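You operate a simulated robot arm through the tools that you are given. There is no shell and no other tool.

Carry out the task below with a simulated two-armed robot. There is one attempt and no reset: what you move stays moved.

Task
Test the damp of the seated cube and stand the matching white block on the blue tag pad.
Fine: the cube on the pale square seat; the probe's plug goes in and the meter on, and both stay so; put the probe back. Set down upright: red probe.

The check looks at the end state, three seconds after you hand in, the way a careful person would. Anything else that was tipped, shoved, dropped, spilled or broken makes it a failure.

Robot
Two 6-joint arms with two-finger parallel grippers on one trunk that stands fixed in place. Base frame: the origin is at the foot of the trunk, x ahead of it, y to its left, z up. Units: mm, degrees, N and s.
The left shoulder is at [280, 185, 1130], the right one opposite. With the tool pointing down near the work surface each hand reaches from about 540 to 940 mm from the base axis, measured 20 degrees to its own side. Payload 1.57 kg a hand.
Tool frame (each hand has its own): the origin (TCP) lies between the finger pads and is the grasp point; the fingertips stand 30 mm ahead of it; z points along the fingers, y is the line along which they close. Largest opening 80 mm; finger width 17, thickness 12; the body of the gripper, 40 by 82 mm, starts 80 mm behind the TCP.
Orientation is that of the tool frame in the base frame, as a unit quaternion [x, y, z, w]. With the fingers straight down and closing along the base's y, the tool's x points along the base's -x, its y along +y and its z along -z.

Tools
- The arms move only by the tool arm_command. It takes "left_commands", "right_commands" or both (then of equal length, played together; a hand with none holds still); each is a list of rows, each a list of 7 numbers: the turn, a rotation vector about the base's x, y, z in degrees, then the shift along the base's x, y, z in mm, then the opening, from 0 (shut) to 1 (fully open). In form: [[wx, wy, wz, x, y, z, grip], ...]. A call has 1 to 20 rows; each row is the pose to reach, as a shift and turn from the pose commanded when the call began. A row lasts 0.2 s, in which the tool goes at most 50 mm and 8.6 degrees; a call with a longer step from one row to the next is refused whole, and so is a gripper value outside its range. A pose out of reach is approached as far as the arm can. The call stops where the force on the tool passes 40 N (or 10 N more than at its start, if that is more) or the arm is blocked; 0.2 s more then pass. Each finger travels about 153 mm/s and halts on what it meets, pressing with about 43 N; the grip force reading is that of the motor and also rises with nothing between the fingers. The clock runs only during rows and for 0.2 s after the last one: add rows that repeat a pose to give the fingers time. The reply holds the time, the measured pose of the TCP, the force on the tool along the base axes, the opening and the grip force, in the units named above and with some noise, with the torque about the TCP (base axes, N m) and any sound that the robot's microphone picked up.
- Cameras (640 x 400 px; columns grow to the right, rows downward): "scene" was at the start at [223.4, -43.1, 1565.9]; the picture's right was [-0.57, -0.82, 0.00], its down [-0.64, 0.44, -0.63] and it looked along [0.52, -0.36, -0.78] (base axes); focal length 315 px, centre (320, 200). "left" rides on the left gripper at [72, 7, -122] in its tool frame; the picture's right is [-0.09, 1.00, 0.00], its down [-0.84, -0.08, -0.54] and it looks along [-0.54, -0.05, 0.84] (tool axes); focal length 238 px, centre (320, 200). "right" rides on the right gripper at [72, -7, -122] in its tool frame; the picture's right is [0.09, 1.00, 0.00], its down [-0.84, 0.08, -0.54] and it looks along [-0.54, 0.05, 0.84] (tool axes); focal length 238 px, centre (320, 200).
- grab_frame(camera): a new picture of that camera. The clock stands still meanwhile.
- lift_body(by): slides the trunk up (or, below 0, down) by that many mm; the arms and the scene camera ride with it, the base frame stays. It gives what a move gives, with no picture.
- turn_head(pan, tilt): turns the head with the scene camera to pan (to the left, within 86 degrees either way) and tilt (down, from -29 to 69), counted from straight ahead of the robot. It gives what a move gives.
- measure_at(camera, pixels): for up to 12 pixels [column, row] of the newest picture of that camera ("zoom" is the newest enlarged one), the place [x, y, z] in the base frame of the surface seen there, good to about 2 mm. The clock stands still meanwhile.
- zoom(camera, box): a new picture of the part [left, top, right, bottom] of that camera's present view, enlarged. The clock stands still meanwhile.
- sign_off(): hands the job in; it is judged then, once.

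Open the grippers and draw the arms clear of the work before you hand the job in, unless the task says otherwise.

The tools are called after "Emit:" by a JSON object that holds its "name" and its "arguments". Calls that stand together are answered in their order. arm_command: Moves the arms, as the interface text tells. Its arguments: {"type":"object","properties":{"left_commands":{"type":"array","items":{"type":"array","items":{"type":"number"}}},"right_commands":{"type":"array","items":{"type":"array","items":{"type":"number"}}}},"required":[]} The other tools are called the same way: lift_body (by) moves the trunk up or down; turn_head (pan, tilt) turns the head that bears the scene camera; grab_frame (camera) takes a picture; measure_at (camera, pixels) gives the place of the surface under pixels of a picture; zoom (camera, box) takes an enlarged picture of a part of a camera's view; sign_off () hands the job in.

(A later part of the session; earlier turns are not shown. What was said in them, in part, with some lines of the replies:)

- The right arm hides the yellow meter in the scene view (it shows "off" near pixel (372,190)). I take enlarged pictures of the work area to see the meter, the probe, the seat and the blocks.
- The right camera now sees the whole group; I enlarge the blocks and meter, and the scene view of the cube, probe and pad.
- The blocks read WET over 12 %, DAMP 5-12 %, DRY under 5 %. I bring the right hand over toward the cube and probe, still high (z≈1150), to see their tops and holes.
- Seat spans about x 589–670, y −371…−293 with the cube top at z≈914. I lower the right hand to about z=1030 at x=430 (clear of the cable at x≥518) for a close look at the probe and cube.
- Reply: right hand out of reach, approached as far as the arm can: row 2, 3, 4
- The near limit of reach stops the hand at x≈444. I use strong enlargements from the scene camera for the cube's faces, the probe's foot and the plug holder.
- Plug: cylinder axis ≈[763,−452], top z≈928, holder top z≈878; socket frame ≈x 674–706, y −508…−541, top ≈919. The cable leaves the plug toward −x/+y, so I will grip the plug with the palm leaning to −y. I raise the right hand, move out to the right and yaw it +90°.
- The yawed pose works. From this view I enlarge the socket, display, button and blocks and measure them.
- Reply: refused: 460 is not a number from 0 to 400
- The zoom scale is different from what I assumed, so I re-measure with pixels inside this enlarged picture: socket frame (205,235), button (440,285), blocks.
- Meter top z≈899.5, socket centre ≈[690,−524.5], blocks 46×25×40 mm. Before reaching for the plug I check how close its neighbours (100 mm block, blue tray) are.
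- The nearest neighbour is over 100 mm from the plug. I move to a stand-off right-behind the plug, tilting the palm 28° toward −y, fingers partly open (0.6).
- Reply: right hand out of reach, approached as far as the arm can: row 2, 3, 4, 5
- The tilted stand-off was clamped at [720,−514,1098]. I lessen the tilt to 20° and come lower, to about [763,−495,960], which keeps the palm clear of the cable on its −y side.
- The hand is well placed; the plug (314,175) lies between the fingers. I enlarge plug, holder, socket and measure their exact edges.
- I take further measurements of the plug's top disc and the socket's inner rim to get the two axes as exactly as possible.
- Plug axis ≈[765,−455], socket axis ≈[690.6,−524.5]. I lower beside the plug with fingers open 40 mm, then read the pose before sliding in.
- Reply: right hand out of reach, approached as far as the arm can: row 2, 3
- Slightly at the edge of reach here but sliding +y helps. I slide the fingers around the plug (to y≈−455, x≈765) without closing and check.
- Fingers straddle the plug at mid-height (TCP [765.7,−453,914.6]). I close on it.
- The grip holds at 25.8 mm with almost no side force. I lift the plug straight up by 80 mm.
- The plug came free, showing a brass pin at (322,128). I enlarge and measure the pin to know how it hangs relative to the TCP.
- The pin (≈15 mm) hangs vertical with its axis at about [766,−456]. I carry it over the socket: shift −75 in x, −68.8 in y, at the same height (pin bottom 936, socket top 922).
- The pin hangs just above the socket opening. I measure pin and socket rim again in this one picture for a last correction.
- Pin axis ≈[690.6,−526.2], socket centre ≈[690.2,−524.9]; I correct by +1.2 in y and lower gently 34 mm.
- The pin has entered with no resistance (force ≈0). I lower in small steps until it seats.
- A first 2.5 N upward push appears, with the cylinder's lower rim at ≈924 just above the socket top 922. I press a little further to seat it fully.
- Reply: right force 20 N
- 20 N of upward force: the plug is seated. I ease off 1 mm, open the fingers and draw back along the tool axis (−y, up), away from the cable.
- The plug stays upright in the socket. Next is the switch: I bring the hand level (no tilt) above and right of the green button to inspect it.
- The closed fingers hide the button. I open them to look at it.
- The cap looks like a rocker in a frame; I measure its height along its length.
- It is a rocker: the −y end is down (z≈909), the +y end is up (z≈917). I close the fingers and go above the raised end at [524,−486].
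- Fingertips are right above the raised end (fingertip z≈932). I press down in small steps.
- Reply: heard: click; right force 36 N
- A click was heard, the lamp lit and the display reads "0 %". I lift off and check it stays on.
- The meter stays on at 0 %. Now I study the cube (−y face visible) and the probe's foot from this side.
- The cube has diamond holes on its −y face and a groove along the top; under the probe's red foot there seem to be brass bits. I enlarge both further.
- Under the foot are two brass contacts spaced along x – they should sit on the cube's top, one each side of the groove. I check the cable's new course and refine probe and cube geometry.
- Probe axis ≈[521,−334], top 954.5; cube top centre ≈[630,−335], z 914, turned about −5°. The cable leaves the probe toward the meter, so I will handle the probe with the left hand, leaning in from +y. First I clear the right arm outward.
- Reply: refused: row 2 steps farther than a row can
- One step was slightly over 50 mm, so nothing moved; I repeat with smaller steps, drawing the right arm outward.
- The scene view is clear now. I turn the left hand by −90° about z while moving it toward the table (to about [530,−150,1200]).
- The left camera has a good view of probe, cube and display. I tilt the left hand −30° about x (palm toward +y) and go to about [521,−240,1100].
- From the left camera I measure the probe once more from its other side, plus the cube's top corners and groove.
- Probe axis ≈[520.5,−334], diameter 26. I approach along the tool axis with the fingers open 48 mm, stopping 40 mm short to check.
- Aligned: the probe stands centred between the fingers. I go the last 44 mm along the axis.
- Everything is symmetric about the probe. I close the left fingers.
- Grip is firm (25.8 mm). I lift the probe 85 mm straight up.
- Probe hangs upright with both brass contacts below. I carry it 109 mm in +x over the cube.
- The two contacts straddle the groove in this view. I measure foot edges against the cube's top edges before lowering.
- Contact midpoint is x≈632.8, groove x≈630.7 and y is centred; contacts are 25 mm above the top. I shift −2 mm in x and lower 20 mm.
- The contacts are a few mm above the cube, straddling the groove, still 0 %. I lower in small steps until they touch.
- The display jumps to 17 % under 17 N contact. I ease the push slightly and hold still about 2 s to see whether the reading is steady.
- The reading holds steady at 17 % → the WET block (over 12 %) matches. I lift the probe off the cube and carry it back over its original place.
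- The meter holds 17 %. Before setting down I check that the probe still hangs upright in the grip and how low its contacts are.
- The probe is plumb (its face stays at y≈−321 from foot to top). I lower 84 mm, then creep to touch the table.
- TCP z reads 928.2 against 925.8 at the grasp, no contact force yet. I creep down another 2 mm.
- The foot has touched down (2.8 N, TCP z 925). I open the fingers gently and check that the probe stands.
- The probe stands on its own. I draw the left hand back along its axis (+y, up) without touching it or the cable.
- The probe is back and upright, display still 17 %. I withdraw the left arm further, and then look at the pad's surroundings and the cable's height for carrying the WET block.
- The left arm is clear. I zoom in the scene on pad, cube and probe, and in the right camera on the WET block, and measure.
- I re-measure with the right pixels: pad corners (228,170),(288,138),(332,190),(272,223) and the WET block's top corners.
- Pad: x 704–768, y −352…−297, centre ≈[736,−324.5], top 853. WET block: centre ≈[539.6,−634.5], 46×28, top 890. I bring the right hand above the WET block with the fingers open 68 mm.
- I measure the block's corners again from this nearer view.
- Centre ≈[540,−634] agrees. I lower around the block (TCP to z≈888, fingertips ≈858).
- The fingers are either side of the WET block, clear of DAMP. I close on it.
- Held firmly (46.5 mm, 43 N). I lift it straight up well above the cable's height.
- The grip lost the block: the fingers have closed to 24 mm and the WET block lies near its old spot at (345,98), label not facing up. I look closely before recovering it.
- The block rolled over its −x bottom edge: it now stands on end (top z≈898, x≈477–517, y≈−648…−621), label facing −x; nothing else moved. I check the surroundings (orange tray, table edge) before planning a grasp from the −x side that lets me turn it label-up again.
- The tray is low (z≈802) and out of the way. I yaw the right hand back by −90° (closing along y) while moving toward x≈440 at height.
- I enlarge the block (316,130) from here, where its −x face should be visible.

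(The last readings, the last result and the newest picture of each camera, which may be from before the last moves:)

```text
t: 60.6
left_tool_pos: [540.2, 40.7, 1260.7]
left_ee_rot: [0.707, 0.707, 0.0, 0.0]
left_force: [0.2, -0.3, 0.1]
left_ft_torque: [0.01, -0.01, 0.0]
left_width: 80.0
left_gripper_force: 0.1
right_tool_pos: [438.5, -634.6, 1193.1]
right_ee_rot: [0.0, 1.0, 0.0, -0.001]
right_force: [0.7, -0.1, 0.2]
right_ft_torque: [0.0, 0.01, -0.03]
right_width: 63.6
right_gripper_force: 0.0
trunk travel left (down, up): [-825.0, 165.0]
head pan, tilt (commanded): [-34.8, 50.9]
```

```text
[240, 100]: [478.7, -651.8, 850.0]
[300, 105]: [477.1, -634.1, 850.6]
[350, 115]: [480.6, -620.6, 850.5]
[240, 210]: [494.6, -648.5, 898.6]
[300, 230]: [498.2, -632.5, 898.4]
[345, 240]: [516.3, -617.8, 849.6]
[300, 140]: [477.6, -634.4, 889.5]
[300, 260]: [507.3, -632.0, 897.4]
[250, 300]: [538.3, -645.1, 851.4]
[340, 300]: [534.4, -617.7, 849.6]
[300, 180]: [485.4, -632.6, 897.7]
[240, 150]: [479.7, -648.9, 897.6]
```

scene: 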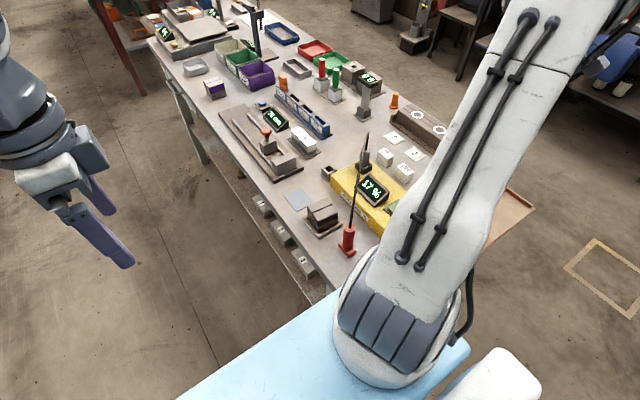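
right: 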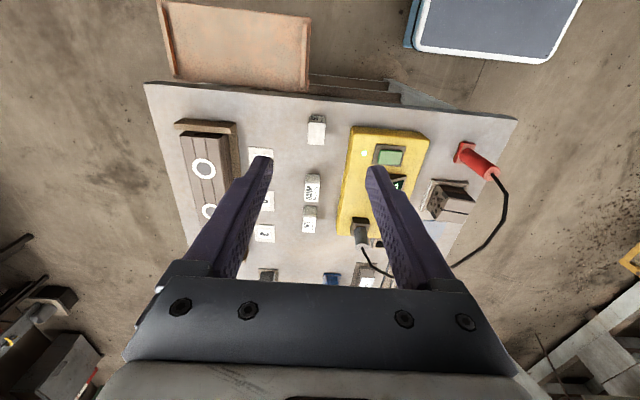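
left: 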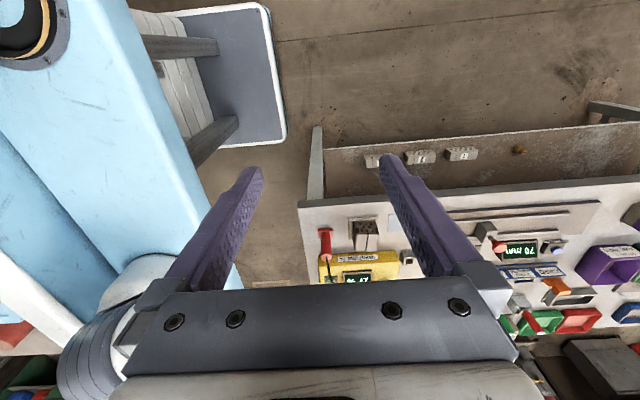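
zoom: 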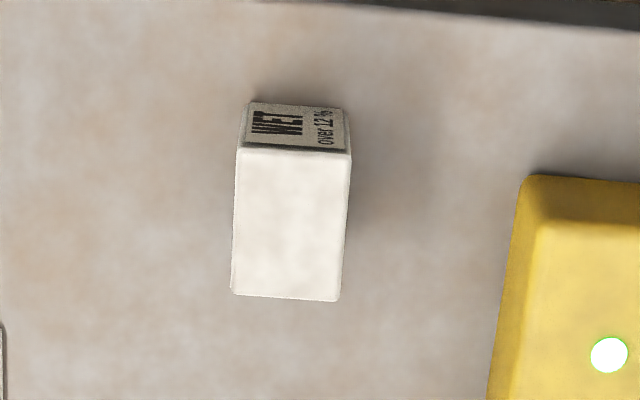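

Confirmed: the WET label faces −x, block x 477–517, y −649…−620. I lean the hand so the fingers point forward and 30° down (turn −60° about y), at z≈1050 behind the block.

Emit:
{"name": "arm_command", "arguments": {"right_commands": [[0, -7.5, 0, -5, 0, -18, 0.7], [0, -15, 0, -10, 0, -36, 0.7], [0, -22.5, 0, -15, 0, -54, 0.7], [0, -30, 0, -20, 0, -72, 0.7], [0, -37.5, 0, -25, 0, -90, 0.7], [0, -45, 0, -30, 0, -108, 0.7], [0, -52.5, 0, -36, 0, -126, 0.7], [0, -60, 0, -41, 0, -143, 0.7], [0, -60, 0, -41, 0, -143, 0.7]]}}

Emit:
{"name": "grab_frame", "arguments": {"camera": "right"}}

Emit:
{"name": "grab_frame", "arguments": {"camera": "scene"}}

```text
t: 62.6
left_tool_pos: [540.4, 40.2, 1260.8]
left_ee_rot: [0.707, 0.707, 0.0, 0.0]
left_force: [-0.2, 0.6, 0.2]
left_ft_torque: [0.0, 0.01, 0.0]
left_width: 80.0
left_gripper_force: 0.1
right_tool_pos: [398.9, -635.4, 1051.8]
right_ee_rot: [0.0, 0.866, 0.0, 0.501]
right_force: [-0.5, -0.8, 0.1]
right_ft_torque: [-0.01, 0.01, 0.0]
right_width: 55.7
right_gripper_force: 0.1
trunk travel left (down, up): [-825.0, 165.0]
head pan, tilt (commanded): [-34.8, 50.9]
```

```text
taken
```

right: 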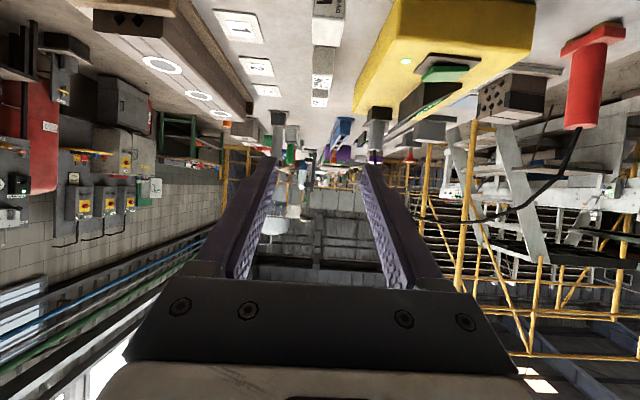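

```text
taken
```

scene: 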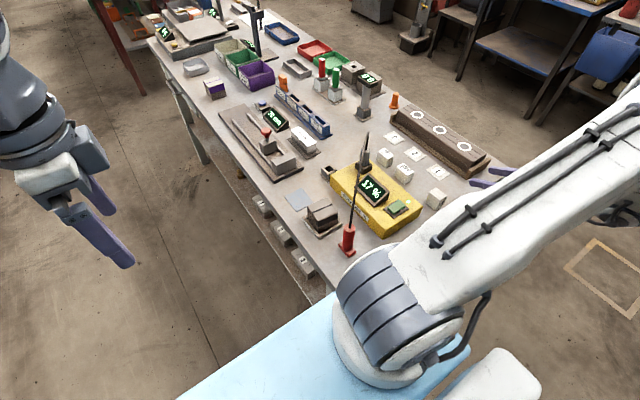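

The tilted pose is reached. I descend to the stand-off [397,−634.5,930] in front of (−x of) the block.

Emit:
{"name": "arm_command", "arguments": {"right_commands": [[0, 0, 0, 0, 0, -40, 0.7], [0, 0, 0, 0, 0, -80, 0.7], [0, 0, 0, 0, 0, -115, 0.7], [0, 0, 0, 0, 0, -121, 0.7], [0, 0, 0, 0, 0, -121, 0.7]]}}

Emit:
{"name": "grab_frame", "arguments": {"camera": "right"}}

Emit:
{"name": "zoom", "arguments": {"camera": "scene", "box": [380, 130, 520, 250]}}

```text
t: 63.8
left_tool_pos: [540.6, 40.6, 1260.4]
left_ee_rot: [0.707, 0.707, 0.0, 0.0]
left_force: [0.8, -0.3, 0.0]
left_ft_torque: [0.01, -0.03, 0.0]
left_width: 80.0
left_gripper_force: 0.0
right_tool_pos: [400.6, -635.0, 928.8]
right_ee_rot: [-0.001, 0.866, 0.0, 0.5]
right_force: [0.1, -0.3, -0.4]
right_ft_torque: [0.0, 0.01, 0.0]
right_width: 55.9
right_gripper_force: 0.0
trunk travel left (down, up): [-825.0, 165.0]
head pan, tilt (commanded): [-34.8, 50.9]
```

```text
taken
```

right: 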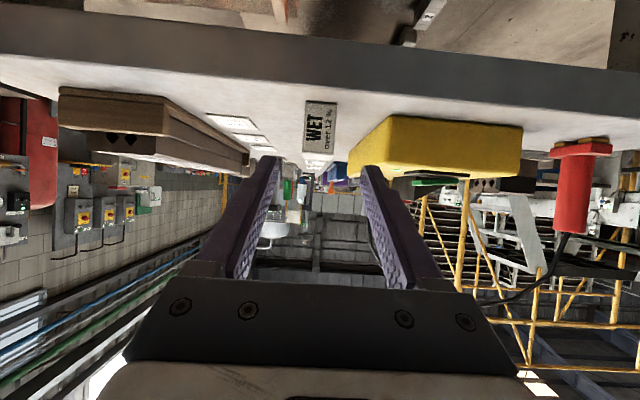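

```text
3.33 times, centred on (450, 190) of scene
```

zoom: 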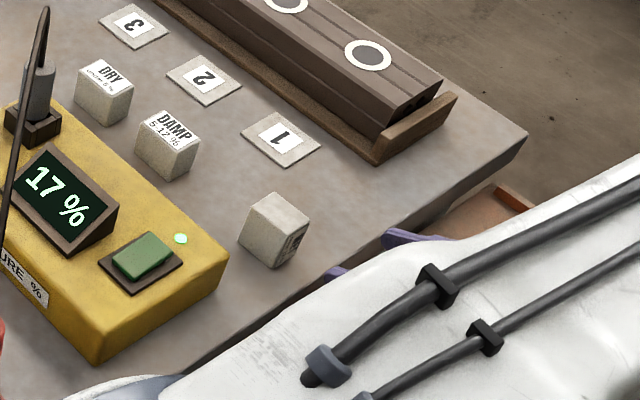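

The WET label faces the camera at (320,125). I measure the block's edges in this view for the final approach.

Emit:
{"name": "zoom", "arguments": {"camera": "right", "box": [280, 80, 360, 170]}}

Emit:
{"name": "measure_at", "arguments": {"camera": "right", "pixels": [[306, 104], [335, 105], [304, 150], [334, 152], [320, 103], [320, 150], [320, 127], [302, 127], [337, 127]]}}

```text
4.44 times, centred on (320, 125) of right
```

zoom: 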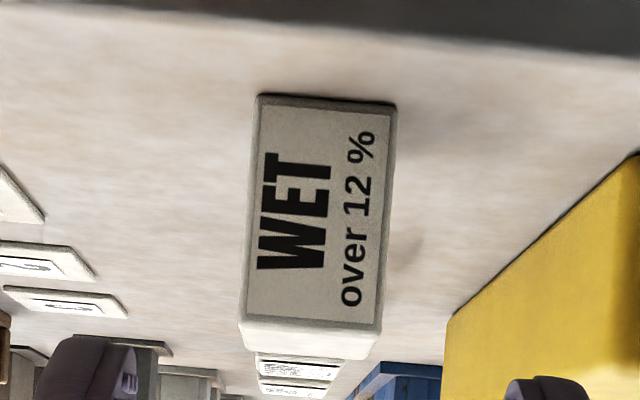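

```text
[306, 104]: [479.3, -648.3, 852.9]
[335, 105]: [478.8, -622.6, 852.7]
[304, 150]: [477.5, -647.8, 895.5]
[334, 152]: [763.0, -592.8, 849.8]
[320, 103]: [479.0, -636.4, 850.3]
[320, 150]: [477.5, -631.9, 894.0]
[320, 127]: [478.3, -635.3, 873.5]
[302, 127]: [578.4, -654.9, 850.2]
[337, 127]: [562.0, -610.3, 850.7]
```

Block centre y≈−634.8, near face x≈478. I advance along the finger axis around the block's sides.

Emit:
{"name": "arm_command", "arguments": {"right_commands": [[0, 0, 0, 28, 0, -16, 0.7], [0, 0, 0, 56, 0, -32, 0.7], [0, 0, 0, 75, 0, -43, 0.7], [0, 0, 0, 85, 0, -48.5, 0.7], [0, 0, 0, 85, 0, -48.5, 0.7]]}}

Emit:
{"name": "grab_frame", "arguments": {"camera": "right"}}

Emit:
{"name": "zoom", "arguments": {"camera": "scene", "box": [390, 150, 490, 240]}}

```text
t: 65.0
left_tool_pos: [540.5, 40.3, 1260.5]
left_ee_rot: [0.707, 0.707, 0.0, -0.001]
left_force: [0.4, 0.5, 0.1]
left_ft_torque: [0.03, -0.01, -0.02]
left_width: 80.0
left_gripper_force: 0.1
right_tool_pos: [484.1, -635.0, 880.1]
right_ee_rot: [0.0, 0.866, 0.0, 0.5]
right_force: [0.1, 0.2, -0.3]
right_ft_torque: [-0.01, 0.02, 0.0]
right_width: 56.2
right_gripper_force: 0.1
trunk travel left (down, up): [-825.0, 165.0]
head pan, tilt (commanded): [-34.8, 50.9]
```

```text
taken
```

right: 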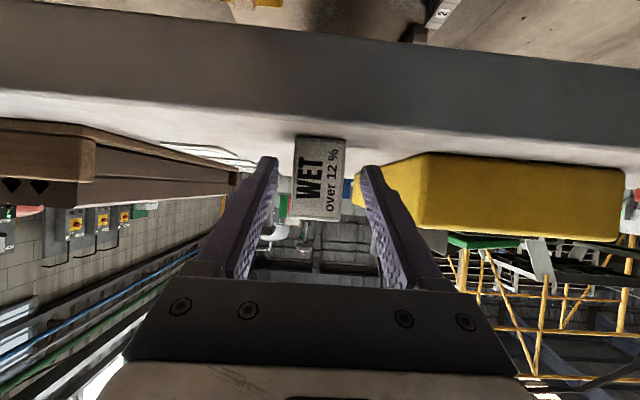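

```text
4.44 times, centred on (440, 195) of scene
```

zoom: 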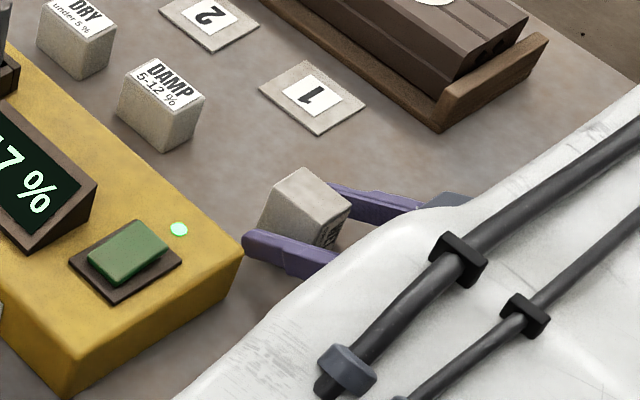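

The block stands between the fingers, which clear the meter. I close fully (command 0) and let the grip settle.

Emit:
{"name": "arm_command", "arguments": {"right_commands": [[0, 0, 0, 0, 0, 0, 0.5], [0, 0, 0, 0, 0, 0, 0.35], [0, 0, 0, 0, 0, 0, 0.0], [0, 0, 0, 0, 0, 0, 0.0], [0, 0, 0, 0, 0, 0, 0.0]]}}

Emit:
{"name": "zoom", "arguments": {"camera": "right", "box": [240, 110, 400, 250]}}

```text
t: 66.2
left_tool_pos: [541.1, 41.0, 1260.2]
left_ee_rot: [0.707, 0.708, 0.001, 0.0]
left_force: [-0.1, -0.2, 0.5]
left_ft_torque: [0.03, -0.03, -0.01]
left_width: 79.8
left_gripper_force: 0.1
right_tool_pos: [483.4, -634.3, 881.1]
right_ee_rot: [0.0, 0.866, 0.0, 0.5]
right_force: [-0.5, -0.1, 0.0]
right_ft_torque: [0.03, -0.03, 0.01]
right_width: 29.2
right_gripper_force: 38.5
trunk travel left (down, up): [-825.0, 165.0]
head pan, tilt (commanded): [-34.8, 50.9]
```

```text
2.86 times, centred on (320, 180) of right
```

zoom: 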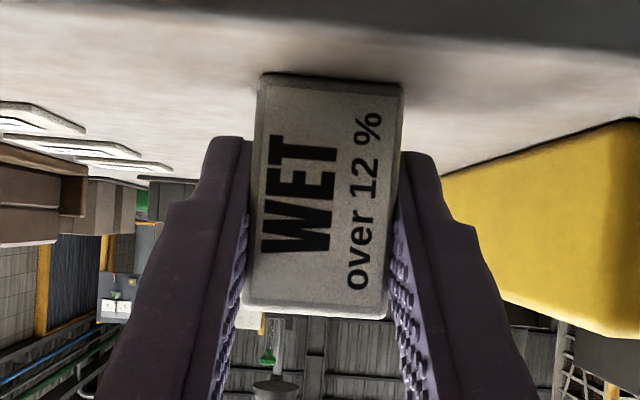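

Grip at 29.2 mm, 38.5 N. I test with a slow 6 mm lift and see whether the block comes along.

Emit:
{"name": "arm_command", "arguments": {"right_commands": [[0, 0, 0, 0, 0, 2, 0.0], [0, 0, 0, 0, 0, 4, 0.0], [0, 0, 0, 0, 0, 6, 0.0], [0, 0, 0, 0, 0, 6, 0.0]]}}

Emit:
{"name": "zoom", "arguments": {"camera": "right", "box": [240, 110, 400, 250]}}

Emit:
{"name": "measure_at", "arguments": {"camera": "zoom", "pixels": [[330, 85], [330, 190], [320, 300], [270, 85], [395, 95]]}}

```text
t: 67.2
left_tool_pos: [540.1, 39.6, 1259.6]
left_ee_rot: [0.706, 0.708, 0.0, 0.0]
left_force: [0.4, 0.3, 0.1]
left_ft_torque: [0.0, 0.0, 0.0]
left_width: 79.9
left_gripper_force: 0.1
right_tool_pos: [483.3, -633.7, 887.1]
right_ee_rot: [-0.001, 0.866, 0.001, 0.501]
right_force: [0.1, 0.3, -1.1]
right_ft_torque: [0.0, 0.02, -0.02]
right_width: 29.1
right_gripper_force: 38.3
trunk travel left (down, up): [-825.0, 165.0]
head pan, tilt (commanded): [-34.8, 50.9]
```

```text
2.86 times, centred on (320, 180) of right
```

zoom: 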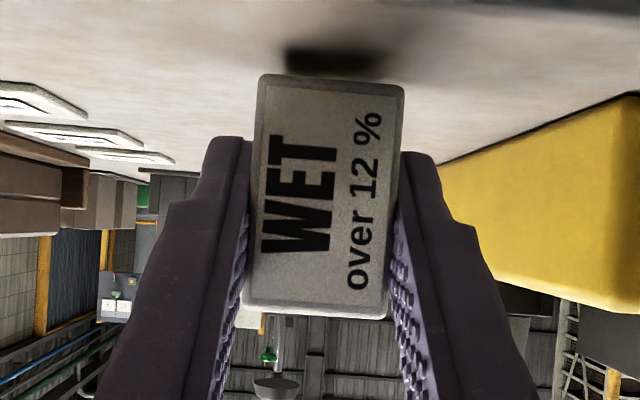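

```text
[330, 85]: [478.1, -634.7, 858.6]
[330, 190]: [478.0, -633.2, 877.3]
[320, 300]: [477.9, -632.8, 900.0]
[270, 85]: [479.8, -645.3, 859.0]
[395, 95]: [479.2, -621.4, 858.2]
```

The block came up with the hand (shadow beneath, same place in the grip). I lift slowly to about z=1000, and then check the cable's height for the crossing.

Emit:
{"name": "arm_command", "arguments": {"right_commands": [[0, 0, 0, 0, 0, 6, 0.0], [0, 0, 0, 0, 0, 16, 0.0], [0, 0, 0, 0, 0, 30, 0.0], [0, 0, 0, 0, 0, 46, 0.0], [0, 0, 0, 0, 0, 62, 0.0], [0, 0, 0, 0, 0, 78, 0.0], [0, 0, 0, 0, 0, 94, 0.0], [0, 0, 0, 0, 0, 110, 0.0], [0, 0, 0, 0, 0, 116, 0.0], [0, 0, 0, 0, 0, 116, 0.0]]}}

Emit:
{"name": "grab_frame", "arguments": {"camera": "scene"}}

Emit:
{"name": "zoom", "arguments": {"camera": "scene", "box": [330, 120, 390, 240]}}

Emit:
{"name": "grab_frame", "arguments": {"camera": "right"}}

```text
t: 69.4
left_tool_pos: [540.9, 40.6, 1261.1]
left_ee_rot: [0.707, 0.707, 0.0, 0.0]
left_force: [0.1, 0.2, 0.0]
left_ft_torque: [0.01, -0.02, 0.01]
left_width: 80.3
left_gripper_force: 0.0
right_tool_pos: [483.0, -635.0, 1004.1]
right_ee_rot: [0.0, 0.866, 0.0, 0.5]
right_force: [0.1, 0.0, -1.5]
right_ft_torque: [0.03, 0.01, -0.01]
right_width: 29.0
right_gripper_force: 38.8
trunk travel left (down, up): [-825.0, 165.0]
head pan, tilt (commanded): [-34.8, 50.9]
```

```text
taken
```

scene: 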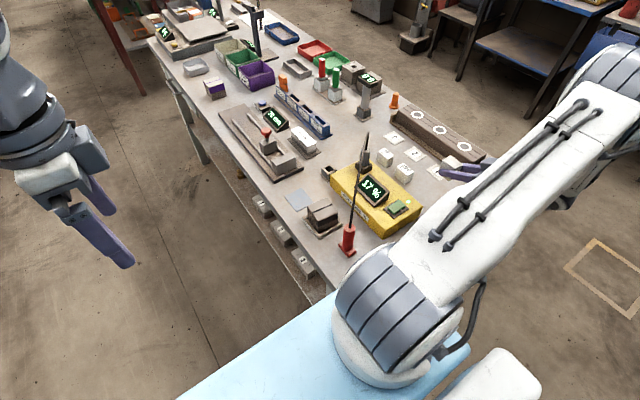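

```text
3.33 times, centred on (360, 180) of scene
```

zoom: 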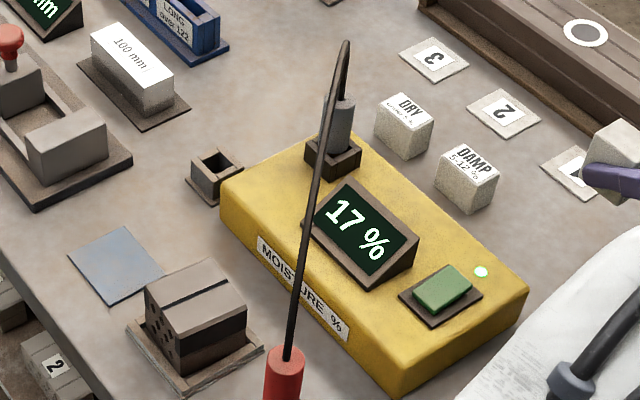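

```text
taken
```

right: 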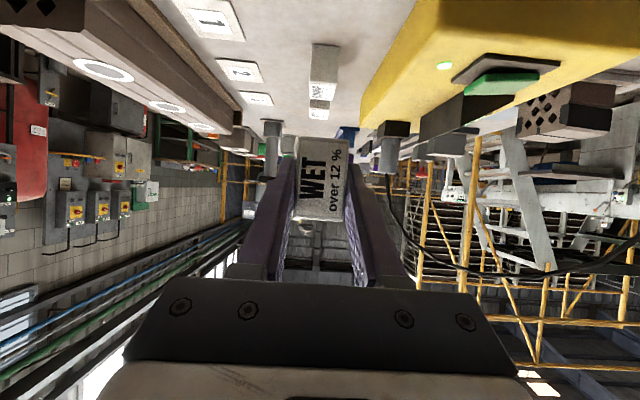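

I measure points along the cable in the scene enlargement to find its highest point.

Emit:
{"name": "zoom", "arguments": {"camera": "scene", "box": [330, 120, 390, 240]}}

Emit:
{"name": "measure_at", "arguments": {"camera": "zoom", "pixels": [[289, 340], [295, 295], [302, 250], [309, 210], [316, 165], [324, 120], [331, 85], [338, 55], [344, 42], [345, 60], [342, 90], [340, 110]]}}

```text
3.33 times, centred on (360, 180) of scene
```

zoom: 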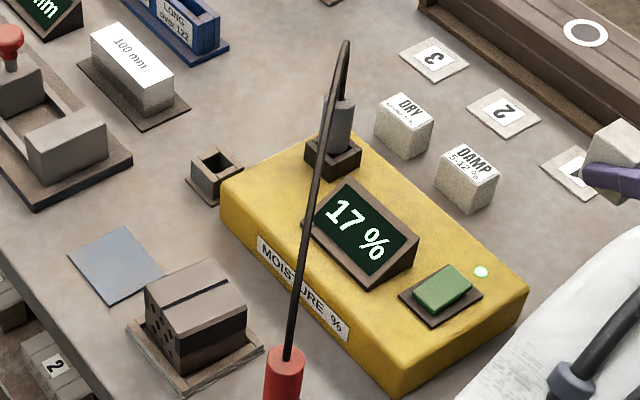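

```text
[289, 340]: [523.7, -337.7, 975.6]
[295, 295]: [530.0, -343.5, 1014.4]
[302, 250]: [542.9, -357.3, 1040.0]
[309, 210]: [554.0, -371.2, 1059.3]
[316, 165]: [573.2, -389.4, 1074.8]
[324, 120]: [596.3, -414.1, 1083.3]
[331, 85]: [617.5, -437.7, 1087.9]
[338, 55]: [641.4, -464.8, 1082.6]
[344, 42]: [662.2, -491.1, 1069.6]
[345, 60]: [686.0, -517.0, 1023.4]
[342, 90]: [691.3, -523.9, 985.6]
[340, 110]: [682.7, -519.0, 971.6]
```

The cable's top is at z≈1088 near [617,−438]. I raise the block to TCP z≈1175 first, turning the hand +30° about y on the way.

Emit:
{"name": "arm_command", "arguments": {"right_commands": [[0, 3, 0, 0, 0, 12, 0.0], [0, 6, 0, 0, 0, 28, 0.0], [0, 9, 0, 0, 0, 46, 0.0], [0, 12, 0, 0, 0, 64, 0.0], [0, 15, 0, 0, 0, 82, 0.0], [0, 18, 0, 0, 0, 100, 0.0], [0, 21, 0, 0, 0, 118, 0.0], [0, 24, 0, 0, 0, 136, 0.0], [0, 27, 0, 0, 0, 154, 0.0], [0, 30, 0, 0, 0, 168, 0.0], [0, 30, 0, 0, 0, 173, 0.0], [0, 30, 0, 0, 0, 173, 0.0]]}}

Emit:
{"name": "grab_frame", "arguments": {"camera": "right"}}

```text
t: 72.0
left_tool_pos: [540.4, 40.1, 1260.6]
left_ee_rot: [0.707, 0.707, 0.0, 0.0]
left_force: [0.0, 0.1, 0.7]
left_ft_torque: [-0.04, 0.01, -0.01]
left_width: 79.9
left_gripper_force: 0.1
right_tool_pos: [483.6, -635.4, 1176.3]
right_ee_rot: [0.001, 0.966, 0.0, 0.258]
right_force: [0.1, 0.0, 0.2]
right_ft_torque: [0.02, 0.01, -0.02]
right_width: 28.8
right_gripper_force: 39.1
trunk travel left (down, up): [-825.0, 165.0]
head pan, tilt (commanded): [-34.8, 50.9]
```

```text
taken
```

right: 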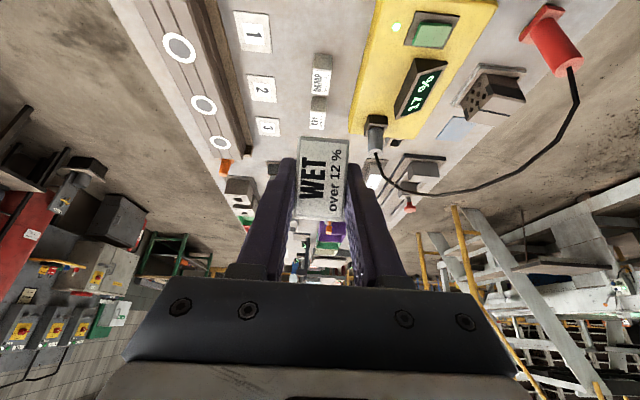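

Block secure (29 mm, 39 N). I carry it across above the cable to over the blue pad, turning another +45° about y.

Emit:
{"name": "arm_command", "arguments": {"right_commands": [[0, 2, 0, 8, 10, 0, 0.0], [0, 5, 0, 24, 29, 0, 0.0], [0, 8, 0, 42, 50, 0, 0.0], [0, 11, 0, 60, 72, 0, 0.0], [0, 14, 0, 78, 94, 0, 0.0], [0, 17, 0, 96, 116, 0, 0.0], [0, 20, 0, 114, 137, 0, 0.0], [0, 23, 0, 132, 158, 0, 0.0], [0, 26, 0, 150, 180, 0, 0.0], [0, 29, 0, 168, 202, 0, 0.0], [0, 32, 0, 186, 223, 0, 0.0], [0, 35, 0, 204, 245, 0, 0.0], [0, 38, 0, 222, 267, 0, 0.0], [0, 41, 0, 240, 288, 0, 0.0], [0, 43, 0, 252, 303, 0, 0.0], [0, 45, 0, 258.5, 310.5, 0, 0.0], [0, 45, 0, 258.5, 310.5, 0, 0.0]]}}

Emit:
{"name": "grab_frame", "arguments": {"camera": "right"}}

Emit:
{"name": "grab_frame", "arguments": {"camera": "scene"}}

```text
t: 75.6
left_tool_pos: [541.2, 39.8, 1260.2]
left_ee_rot: [0.707, 0.707, 0.001, 0.001]
left_force: [0.3, -0.5, -0.9]
left_ft_torque: [0.0, 0.0, -0.02]
left_width: 80.2
left_gripper_force: 0.1
right_tool_pos: [742.2, -324.2, 1175.5]
right_ee_rot: [0.0, 0.991, 0.0, -0.131]
right_force: [0.9, 0.0, -1.0]
right_ft_torque: [-0.02, 0.01, -0.02]
right_width: 29.0
right_gripper_force: 39.0
trunk travel left (down, up): [-825.0, 165.0]
head pan, tilt (commanded): [-34.8, 50.9]
```

```text
taken
```

right: 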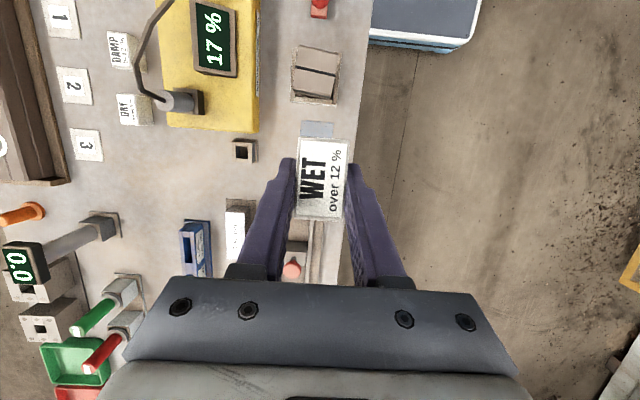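

```text
taken
```

scene: 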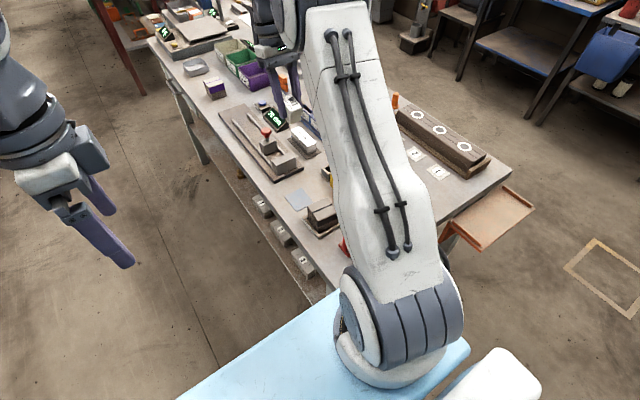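

The block is above the pad with the label facing the camera. I measure the slide gauge's parts (jaw, red knob) on the far side, since the hand will lean toward +x when lowering.

Emit:
{"name": "zoom", "arguments": {"camera": "scene", "box": [215, 95, 345, 245]}}

Emit:
{"name": "measure_at", "arguments": {"camera": "scene", "pixels": [[266, 131], [268, 143], [285, 155], [280, 160], [275, 166], [297, 162], [264, 150], [298, 200], [320, 208], [303, 140]]}}

```text
2.67 times, centred on (280, 170) of scene
```

zoom: 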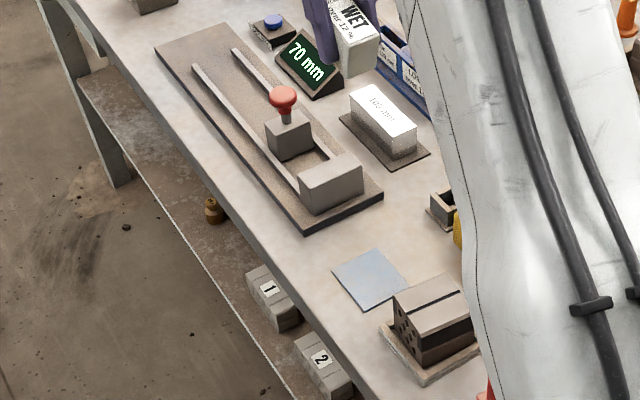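

```text
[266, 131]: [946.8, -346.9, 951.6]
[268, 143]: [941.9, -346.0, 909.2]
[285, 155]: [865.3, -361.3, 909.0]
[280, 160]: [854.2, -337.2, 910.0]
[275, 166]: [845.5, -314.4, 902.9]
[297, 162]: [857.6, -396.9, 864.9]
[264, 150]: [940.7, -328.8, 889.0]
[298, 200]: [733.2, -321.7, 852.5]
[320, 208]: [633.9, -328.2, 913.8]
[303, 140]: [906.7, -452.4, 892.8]
```

The gauge jaw (x≥845, z≤910) and knob (x≈947) are clear of the leaning hand. I lower to TCP z≈940 while turning the last +15°.

Emit:
{"name": "arm_command", "arguments": {"right_commands": [[0, 1, 0, 0, 0, -10, 0.0], [0, 2, 0, 0, 0, -28, 0.0], [0, 4, 0, 0, 0, -48, 0.0], [0, 6, 0, 0, 0, -68, 0.0], [0, 8, 0, 0, 0, -88, 0.0], [0, 10, 0, 0, 0, -108, 0.0], [0, 12, 0, 0, 0, -128, 0.0], [0, 14, 0, 0, 0, -148, 0.0], [0, 15, 0, 0, 0, -168, 0.0], [0, 15, 0, 0, 0, -188, 0.0], [0, 15, 0, 0, 0, -206, 0.0], [0, 15, 0, 0, 0, -222, 0.0], [0, 15, 0, 0, 0, -235, 0.0], [0, 15, 0, 0, 0, -235, 0.0]]}}

Emit:
{"name": "grab_frame", "arguments": {"camera": "right"}}

Emit:
{"name": "zoom", "arguments": {"camera": "scene", "box": [250, 130, 370, 250]}}

```text
t: 78.6
left_tool_pos: [540.1, 41.5, 1260.7]
left_ee_rot: [0.707, 0.707, -0.001, 0.0]
left_force: [0.1, 0.3, -0.9]
left_ft_torque: [0.01, 0.03, 0.04]
left_width: 80.0
left_gripper_force: 0.1
right_tool_pos: [741.7, -324.5, 939.1]
right_ee_rot: [0.001, 0.966, 0.001, -0.258]
right_force: [-0.3, 0.0, -0.7]
right_ft_torque: [0.02, -0.02, 0.0]
right_width: 29.1
right_gripper_force: 38.3
trunk travel left (down, up): [-825.0, 165.0]
head pan, tilt (commanded): [-34.8, 50.9]
```

```text
taken
```

right: 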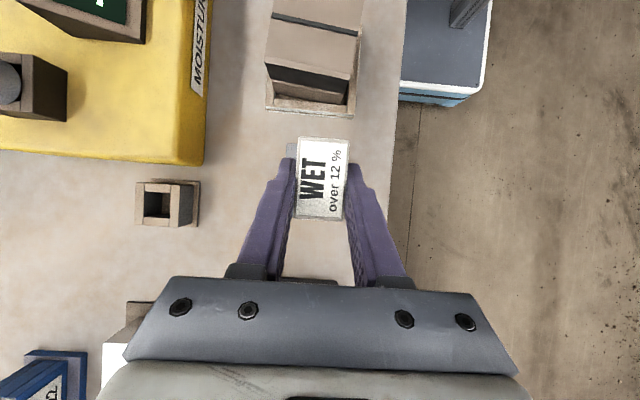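

```text
3.33 times, centred on (310, 190) of scene
```

zoom: 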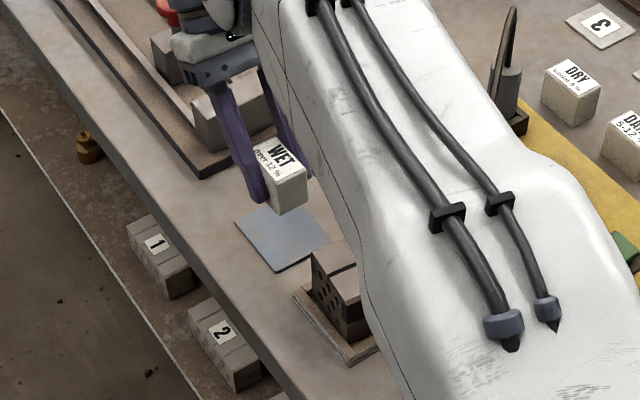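

The label now faces up. I measure the block's top corners for level and for its position relative to the pad.

Emit:
{"name": "zoom", "arguments": {"camera": "right", "box": [270, 110, 380, 230]}}

Emit:
{"name": "measure_at", "arguments": {"camera": "right", "pixels": [[301, 143], [346, 145], [298, 213], [344, 216], [323, 180], [323, 142], [321, 216], [299, 180], [346, 182], [290, 150]]}}

```text
3.33 times, centred on (325, 170) of right
```

zoom: 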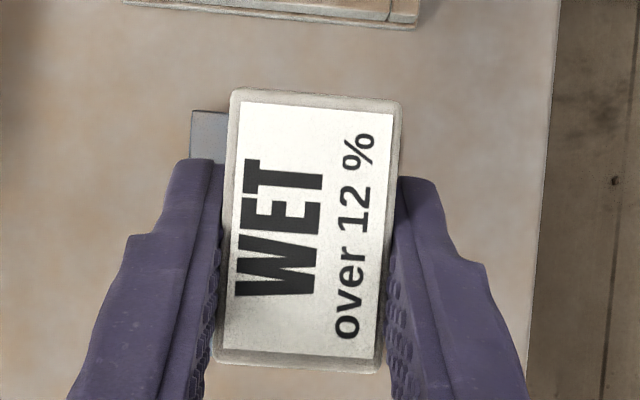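

```text
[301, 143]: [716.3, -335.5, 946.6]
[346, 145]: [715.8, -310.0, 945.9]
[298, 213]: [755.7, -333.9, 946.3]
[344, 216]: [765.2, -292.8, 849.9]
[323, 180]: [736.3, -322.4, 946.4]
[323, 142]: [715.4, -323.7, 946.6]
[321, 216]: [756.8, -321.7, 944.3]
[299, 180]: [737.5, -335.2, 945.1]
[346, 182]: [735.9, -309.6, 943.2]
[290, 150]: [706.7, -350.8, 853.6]
```

Level (top z≈946 at all corners) and centred at [736,−323] over the pad. The bottom is ≈53 mm above it; I lower 48 mm and then creep.

Emit:
{"name": "arm_command", "arguments": {"right_commands": [[0, 0, 0, 0, -0.5, -10, 0.0], [0, 0, 0, 0, -1, -23, 0.0], [0, 0, 0, 0, -1, -35, 0.0], [0, 0, 0, 0, -1, -43, 0.0], [0, 0, 0, 0, -1, -48, 0.0], [0, 0, 0, 0, -1, -48, 0.0]]}}

Emit:
{"name": "zoom", "arguments": {"camera": "scene", "box": [270, 150, 350, 230]}}

Emit:
{"name": "zoom", "arguments": {"camera": "right", "box": [270, 110, 380, 230]}}

Emit:
{"name": "measure_at", "arguments": {"camera": "right", "pixels": [[323, 180], [323, 145], [321, 214], [302, 180], [343, 182]]}}

```text
t: 80.0
left_tool_pos: [541.1, 41.1, 1260.8]
left_ee_rot: [0.707, 0.707, 0.0, 0.0]
left_force: [0.2, 0.5, 0.4]
left_ft_torque: [-0.02, 0.02, 0.02]
left_width: 79.8
left_gripper_force: 0.0
right_tool_pos: [742.5, -325.9, 893.2]
right_ee_rot: [-0.001, 0.966, 0.0, -0.258]
right_force: [-0.3, 0.0, -0.2]
right_ft_torque: [-0.01, -0.03, -0.01]
right_width: 29.0
right_gripper_force: 38.8
trunk travel left (down, up): [-825.0, 165.0]
head pan, tilt (commanded): [-34.8, 50.9]
```

```text
5.00 times, centred on (310, 190) of scene
```

zoom: 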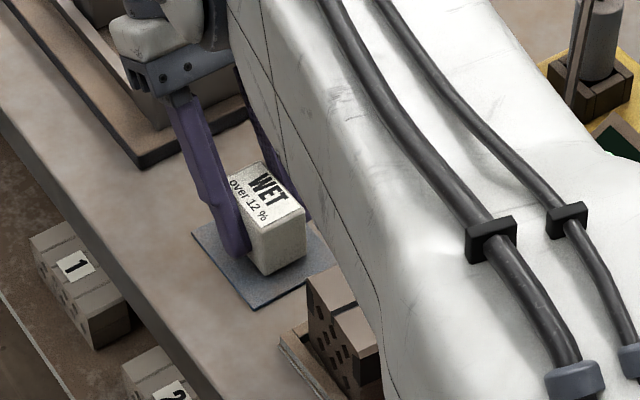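

```text
3.33 times, centred on (325, 170) of right
```

zoom: 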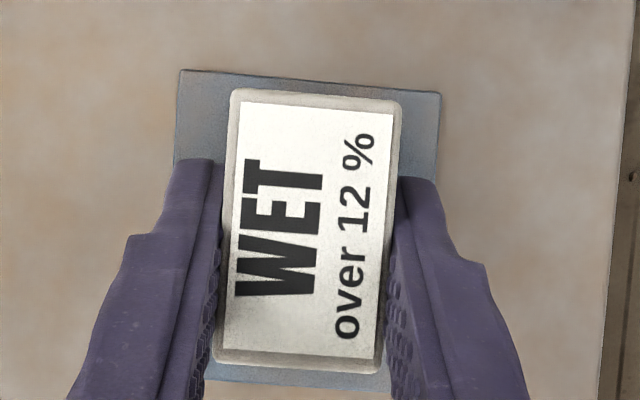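

```text
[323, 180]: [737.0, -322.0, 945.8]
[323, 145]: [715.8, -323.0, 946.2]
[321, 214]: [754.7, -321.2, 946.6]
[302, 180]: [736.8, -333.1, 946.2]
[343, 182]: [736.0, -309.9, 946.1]
```

The block is just above the pad and well inside it. I creep down in 1–1.5 mm steps until it touches.

Emit:
{"name": "arm_command", "arguments": {"right_commands": [[0, 0, 0, 0, 0, -1.5, 0.0], [0, 0, 0, 0, 0, -3, 0.0], [0, 0, 0, 0, 0, -4, 0.0], [0, 0, 0, 0, 0, -4, 0.0]]}}

Emit:
{"name": "grab_frame", "arguments": {"camera": "right"}}

Emit:
{"name": "measure_at", "arguments": {"camera": "right", "pixels": [[323, 180], [323, 145], [321, 214], [302, 180], [343, 182]]}}

```text
t: 81.0
left_tool_pos: [540.1, 40.5, 1261.0]
left_ee_rot: [0.707, 0.707, -0.001, 0.0]
left_force: [-0.5, 0.0, 0.1]
left_ft_torque: [-0.01, -0.03, -0.02]
left_width: 79.7
left_gripper_force: 0.1
right_tool_pos: [743.1, -325.0, 889.5]
right_ee_rot: [0.0, 0.966, -0.001, -0.259]
right_force: [0.2, 0.3, 0.0]
right_ft_torque: [0.01, 0.01, -0.02]
right_width: 29.0
right_gripper_force: 38.5
trunk travel left (down, up): [-825.0, 165.0]
head pan, tilt (commanded): [-34.8, 50.9]
```

```text
taken
```

right: 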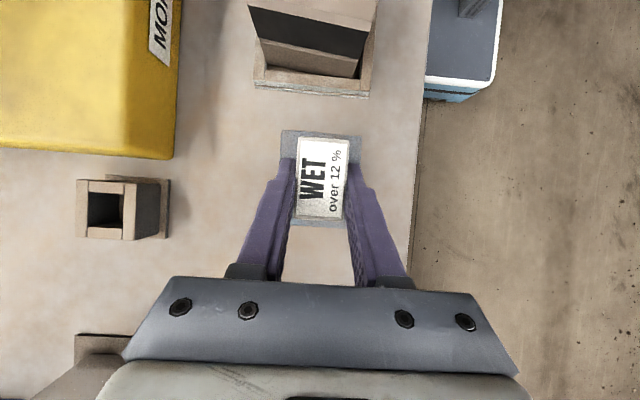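

```text
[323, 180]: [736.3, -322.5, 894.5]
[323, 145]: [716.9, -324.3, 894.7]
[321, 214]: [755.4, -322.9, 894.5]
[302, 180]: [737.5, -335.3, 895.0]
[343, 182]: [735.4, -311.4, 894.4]
```

The top is at 894.6, so about 1.5–2 mm remain. I creep further.

Emit:
{"name": "arm_command", "arguments": {"right_commands": [[0, 0, 0, 0, 0, -1, 0.0], [0, 0, 0, 0, 0, -2, 0.0], [0, 0, 0, 0, 0, -2, 0.0]]}}

```text
t: 81.8
left_tool_pos: [540.1, 41.5, 1260.9]
left_ee_rot: [0.708, 0.706, 0.001, -0.001]
left_force: [0.1, -0.3, -0.5]
left_ft_torque: [0.0, 0.0, 0.01]
left_width: 79.8
left_gripper_force: 0.0
right_tool_pos: [741.3, -324.8, 888.8]
right_ee_rot: [0.0, 0.966, 0.0, -0.26]
right_force: [-1.4, 2.5, 11.8]
right_ft_torque: [0.11, 0.12, -0.02]
right_width: 29.0
right_gripper_force: 38.7
trunk travel left (down, up): [-825.0, 165.0]
head pan, tilt (commanded): [-34.8, 50.9]
```

Contact at 11.8 N. I ease 0.7 mm and open the fingers gently.

Emit:
{"name": "arm_command", "arguments": {"right_commands": [[0, 0, 0, 0, 0, 0.7, 0.0], [0, 0, 0, 0, 0, 0.7, 0.4], [0, 0, 0, 0, 0, 0.7, 0.5], [0, 0, 0, 0, 0, 0.7, 0.6], [0, 0, 0, 0, 0, 0.7, 0.6]]}}

Emit:
{"name": "grab_frame", "arguments": {"camera": "right"}}

Emit:
{"name": "zoom", "arguments": {"camera": "scene", "box": [270, 150, 350, 230]}}

```text
t: 83.0
left_tool_pos: [539.4, 40.7, 1260.8]
left_ee_rot: [0.707, 0.707, 0.001, -0.001]
left_force: [0.5, -0.1, 0.1]
left_ft_torque: [-0.01, 0.02, 0.03]
left_width: 79.9
left_gripper_force: 0.0
right_tool_pos: [742.8, -325.9, 888.0]
right_ee_rot: [0.0, 0.966, 0.0, -0.258]
right_force: [0.3, 0.2, -0.1]
right_ft_torque: [0.01, -0.01, -0.04]
right_width: 47.9
right_gripper_force: 0.0
trunk travel left (down, up): [-825.0, 165.0]
head pan, tilt (commanded): [-34.8, 50.9]
```

```text
taken
```

right: 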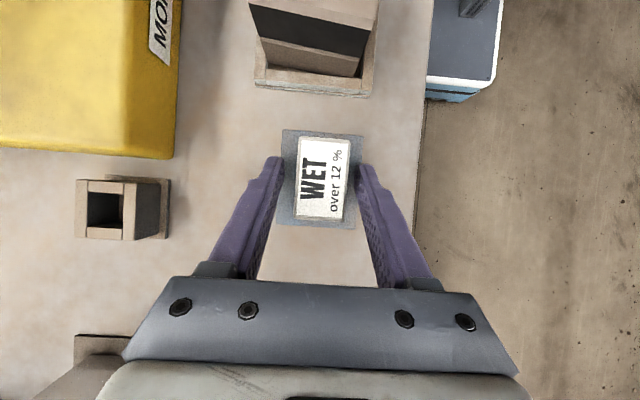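

```text
5.00 times, centred on (310, 190) of scene
```

zoom: 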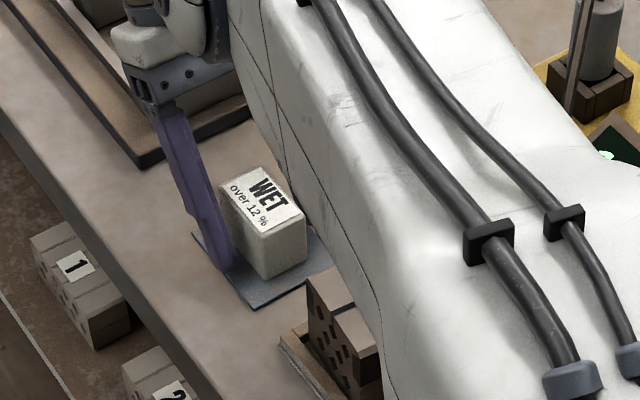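

The WET block stands on the pad by itself. I raise the hand straight up, untilting once clear.

Emit:
{"name": "arm_command", "arguments": {"right_commands": [[0, 0, 0, 0, 0, 12, 0.6], [0, 0, 0, 0, 0, 35, 0.6], [0, 0, 0, 0, 0, 70, 0.6], [0, 0, 0, 0, 0, 105, 0.6], [0, -6, 0, 0, 0, 140, 0.6], [0, -12, 0, 0, 0, 175, 0.6], [0, -18, 0, 0, 0, 210, 0.6], [0, -24, 0, 0, 0, 250, 0.6], [0, -30, 0, 0, 0, 290, 0.6], [0, -30, 0, 0, 0, 290, 0.6]]}}

Emit:
{"name": "grab_frame", "arguments": {"camera": "right"}}

```text
t: 85.2
left_tool_pos: [539.5, 42.2, 1260.8]
left_ee_rot: [0.707, 0.707, 0.0, 0.0]
left_force: [-0.2, 0.3, 0.2]
left_ft_torque: [-0.01, -0.01, 0.0]
left_width: 79.7
left_gripper_force: 0.0
right_tool_pos: [744.0, -324.6, 1177.2]
right_ee_rot: [0.001, 1.0, -0.001, 0.001]
right_force: [-0.5, 0.6, -0.1]
right_ft_torque: [0.01, -0.02, -0.01]
right_width: 47.8
right_gripper_force: 0.1
trunk travel left (down, up): [-825.0, 165.0]
head pan, tilt (commanded): [-34.8, 50.9]
```

```text
taken
```

right: 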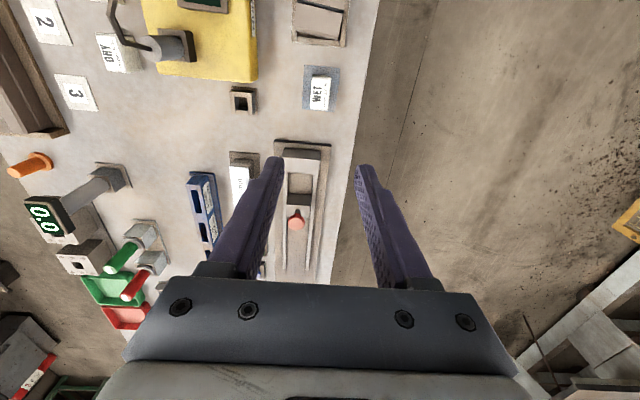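

Clear above. I carry the empty right hand back over the cable (fingertips ≥1147, cable ≤1088) to the right side, away from the work.

Emit:
{"name": "arm_command", "arguments": {"right_commands": [[0, 0, 0, -15, -15, 8, 0.6], [0, 0, 0, -45, -44, 15, 0.6], [0, 0, 0, -75, -74, 20, 0.6], [0, 0, 0, -105, -104, 22, 0.6], [0, 0, 0, -135, -134, 22, 0.7], [0, 0, 0, -165, -164, 22, 0.8], [0, 0, 0, -195, -194, 22, 0.9], [0, 0, 0, -225, -224, 22, 1.0], [0, 0, 0, -255, -254, 22, 1.0], [0, 0, 0, -280, -285, 22, 1.0], [0, 0, 0, -300, -320, 22, 1.0], [0, 0, 0, -310, -350, 22, 1.0], [0, 0, 0, -310, -350, 22, 1.0]]}}

Emit:
{"name": "grab_frame", "arguments": {"camera": "scene"}}

Emit:
{"name": "grab_frame", "arguments": {"camera": "right"}}

Emit:
{"name": "zoom", "arguments": {"camera": "scene", "box": [260, 120, 420, 270]}}

```text
t: 88.0
left_tool_pos: [540.3, 40.4, 1260.0]
left_ee_rot: [0.707, 0.707, 0.0, 0.0]
left_force: [-0.8, 0.0, 0.2]
left_ft_torque: [-0.02, 0.0, 0.01]
left_width: 79.8
left_gripper_force: 0.1
right_tool_pos: [432.8, -675.2, 1199.1]
right_ee_rot: [0.0, 1.0, 0.0, 0.001]
right_force: [-0.6, -0.1, -0.6]
right_ft_torque: [0.0, 0.03, -0.04]
right_width: 80.1
right_gripper_force: 0.1
trunk travel left (down, up): [-825.0, 165.0]
head pan, tilt (commanded): [-34.8, 50.9]
```

```text
taken
```

scene: 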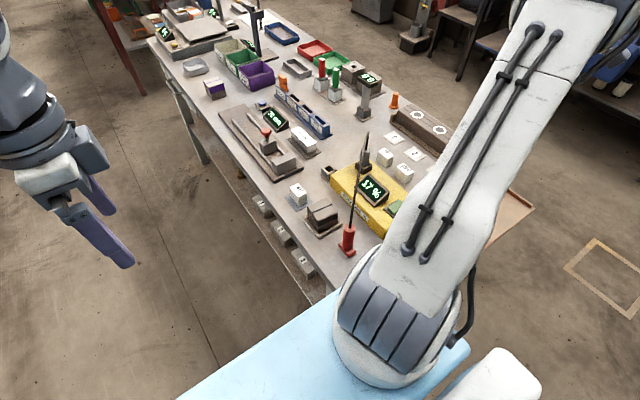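

```text
taken
```

right: 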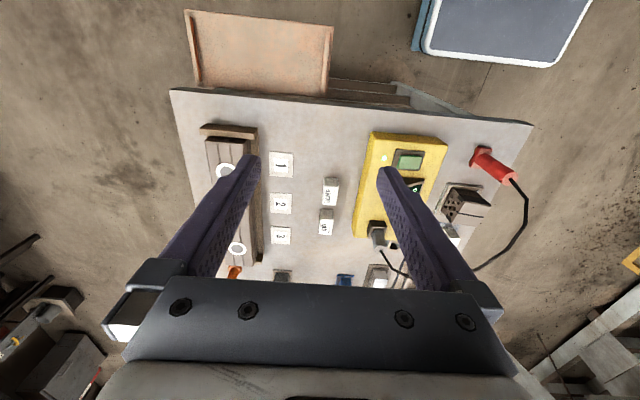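

```text
2.67 times, centred on (340, 195) of scene
```

zoom: 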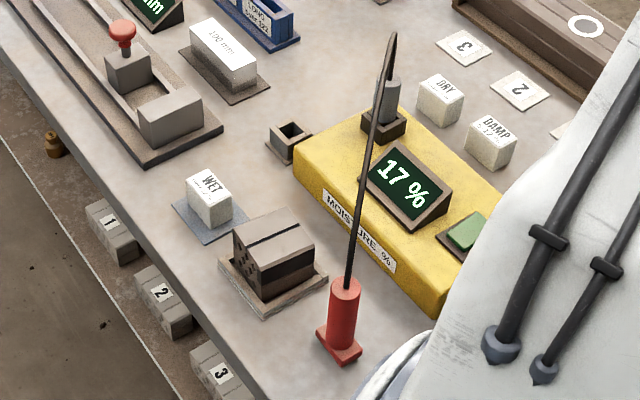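

The scene shows WET on the pad, DAMP and DRY untouched, plug in, "17 %" on, probe upright, cube on its seat. I draw the right arm back to its starting pose and do a last check of cube, probe and block.

Emit:
{"name": "arm_command", "arguments": {"right_commands": [[0, 0, 0, -20, 30, 10, 1], [0, 0, 0, -40, 65, 20, 1], [0, 0, 0, -60, 100, 30, 1], [0, 0, 0, -80, 135, 40, 1], [0, 0, 0, -103, 170, 47, 1], [0, 0, 0, -103, 170, 47, 1]]}}

Emit:
{"name": "grab_frame", "arguments": {"camera": "scene"}}

Emit:
{"name": "zoom", "arguments": {"camera": "scene", "box": [270, 160, 370, 260]}}

Emit:
{"name": "measure_at", "arguments": {"camera": "zoom", "pixels": [[124, 115], [165, 70], [212, 115], [145, 175], [230, 185], [310, 195], [340, 235], [250, 220], [390, 250], [375, 250], [345, 330], [395, 345]]}}

Emit:
{"name": "grab_frame", "arguments": {"camera": "right"}}

```text
t: 89.4
left_tool_pos: [540.7, 40.9, 1260.9]
left_ee_rot: [0.707, 0.707, 0.001, 0.0]
left_force: [0.5, 1.2, 0.2]
left_ft_torque: [0.02, -0.01, -0.02]
left_width: 80.1
left_gripper_force: 0.1
right_tool_pos: [330.5, -506.3, 1246.1]
right_ee_rot: [0.0, 1.0, 0.0, -0.001]
right_force: [-0.3, 0.8, 0.7]
right_ft_torque: [-0.01, -0.04, 0.0]
right_width: 80.0
right_gripper_force: 0.1
trunk travel left (down, up): [-825.0, 165.0]
head pan, tilt (commanded): [-34.8, 50.9]
```

```text
taken
```

scene: 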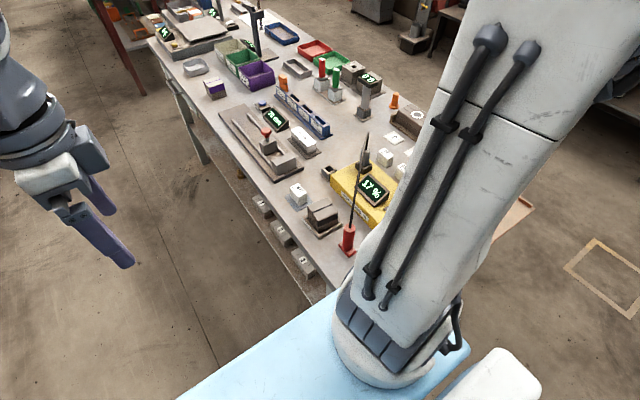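

```text
4.00 times, centred on (320, 210) of scene
```

zoom: 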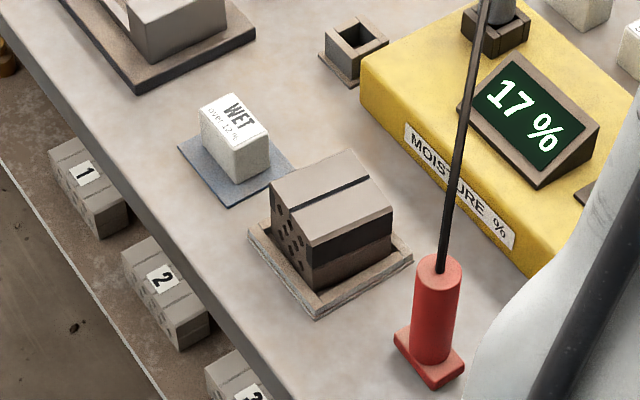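

```text
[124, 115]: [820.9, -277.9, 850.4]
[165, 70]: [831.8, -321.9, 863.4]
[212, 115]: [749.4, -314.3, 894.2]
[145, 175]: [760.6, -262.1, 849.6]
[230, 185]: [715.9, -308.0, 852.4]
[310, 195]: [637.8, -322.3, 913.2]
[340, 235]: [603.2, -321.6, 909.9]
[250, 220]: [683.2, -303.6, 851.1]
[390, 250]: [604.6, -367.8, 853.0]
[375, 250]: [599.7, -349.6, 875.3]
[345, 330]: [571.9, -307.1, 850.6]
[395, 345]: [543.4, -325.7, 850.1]
```

```text
taken
```

right: 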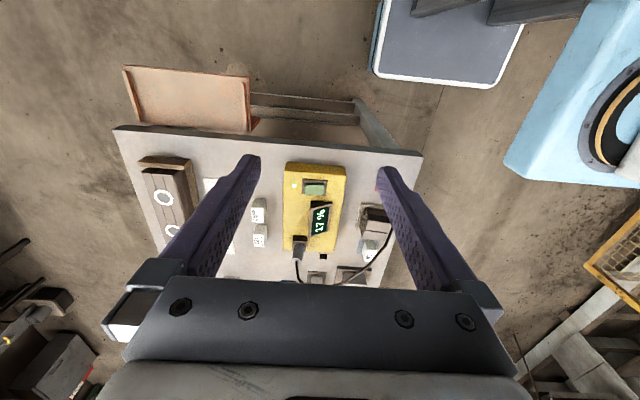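

The end state is as wanted: the meter is on at 17 % with the plug in and the cube is on its seat. The probe stands upright in its old place, the WET block stands label-up on the blue pad, and both arms are open and clear. I hand in.

Emit:
{"name": "sign_off", "arguments": {}}

```text
The job is handed in.
```

The seated cube tested at 17 %, so I stood the WET block (over 12 %) on the blue tag pad, and the job is handed in. The hand-in reply gave no verdict.

- **Meter:** the probe's plug is in its socket and the meter is switched on; both stayed that way.
- **Cube:** it is still on the pale square seat, where it was before the test.
- **Probe:** it stands upright again, within a few mm of where it started.
- **Arms:** both grippers are open and clear of the work.

**Slip on the way:** my first lift of the WET block failed and it rolled onto its end beside its old spot. I picked it up again, turned it label-up and set it level inside the pad. The last pictures show nothing else disturbed; DAMP and DRY are still in place.
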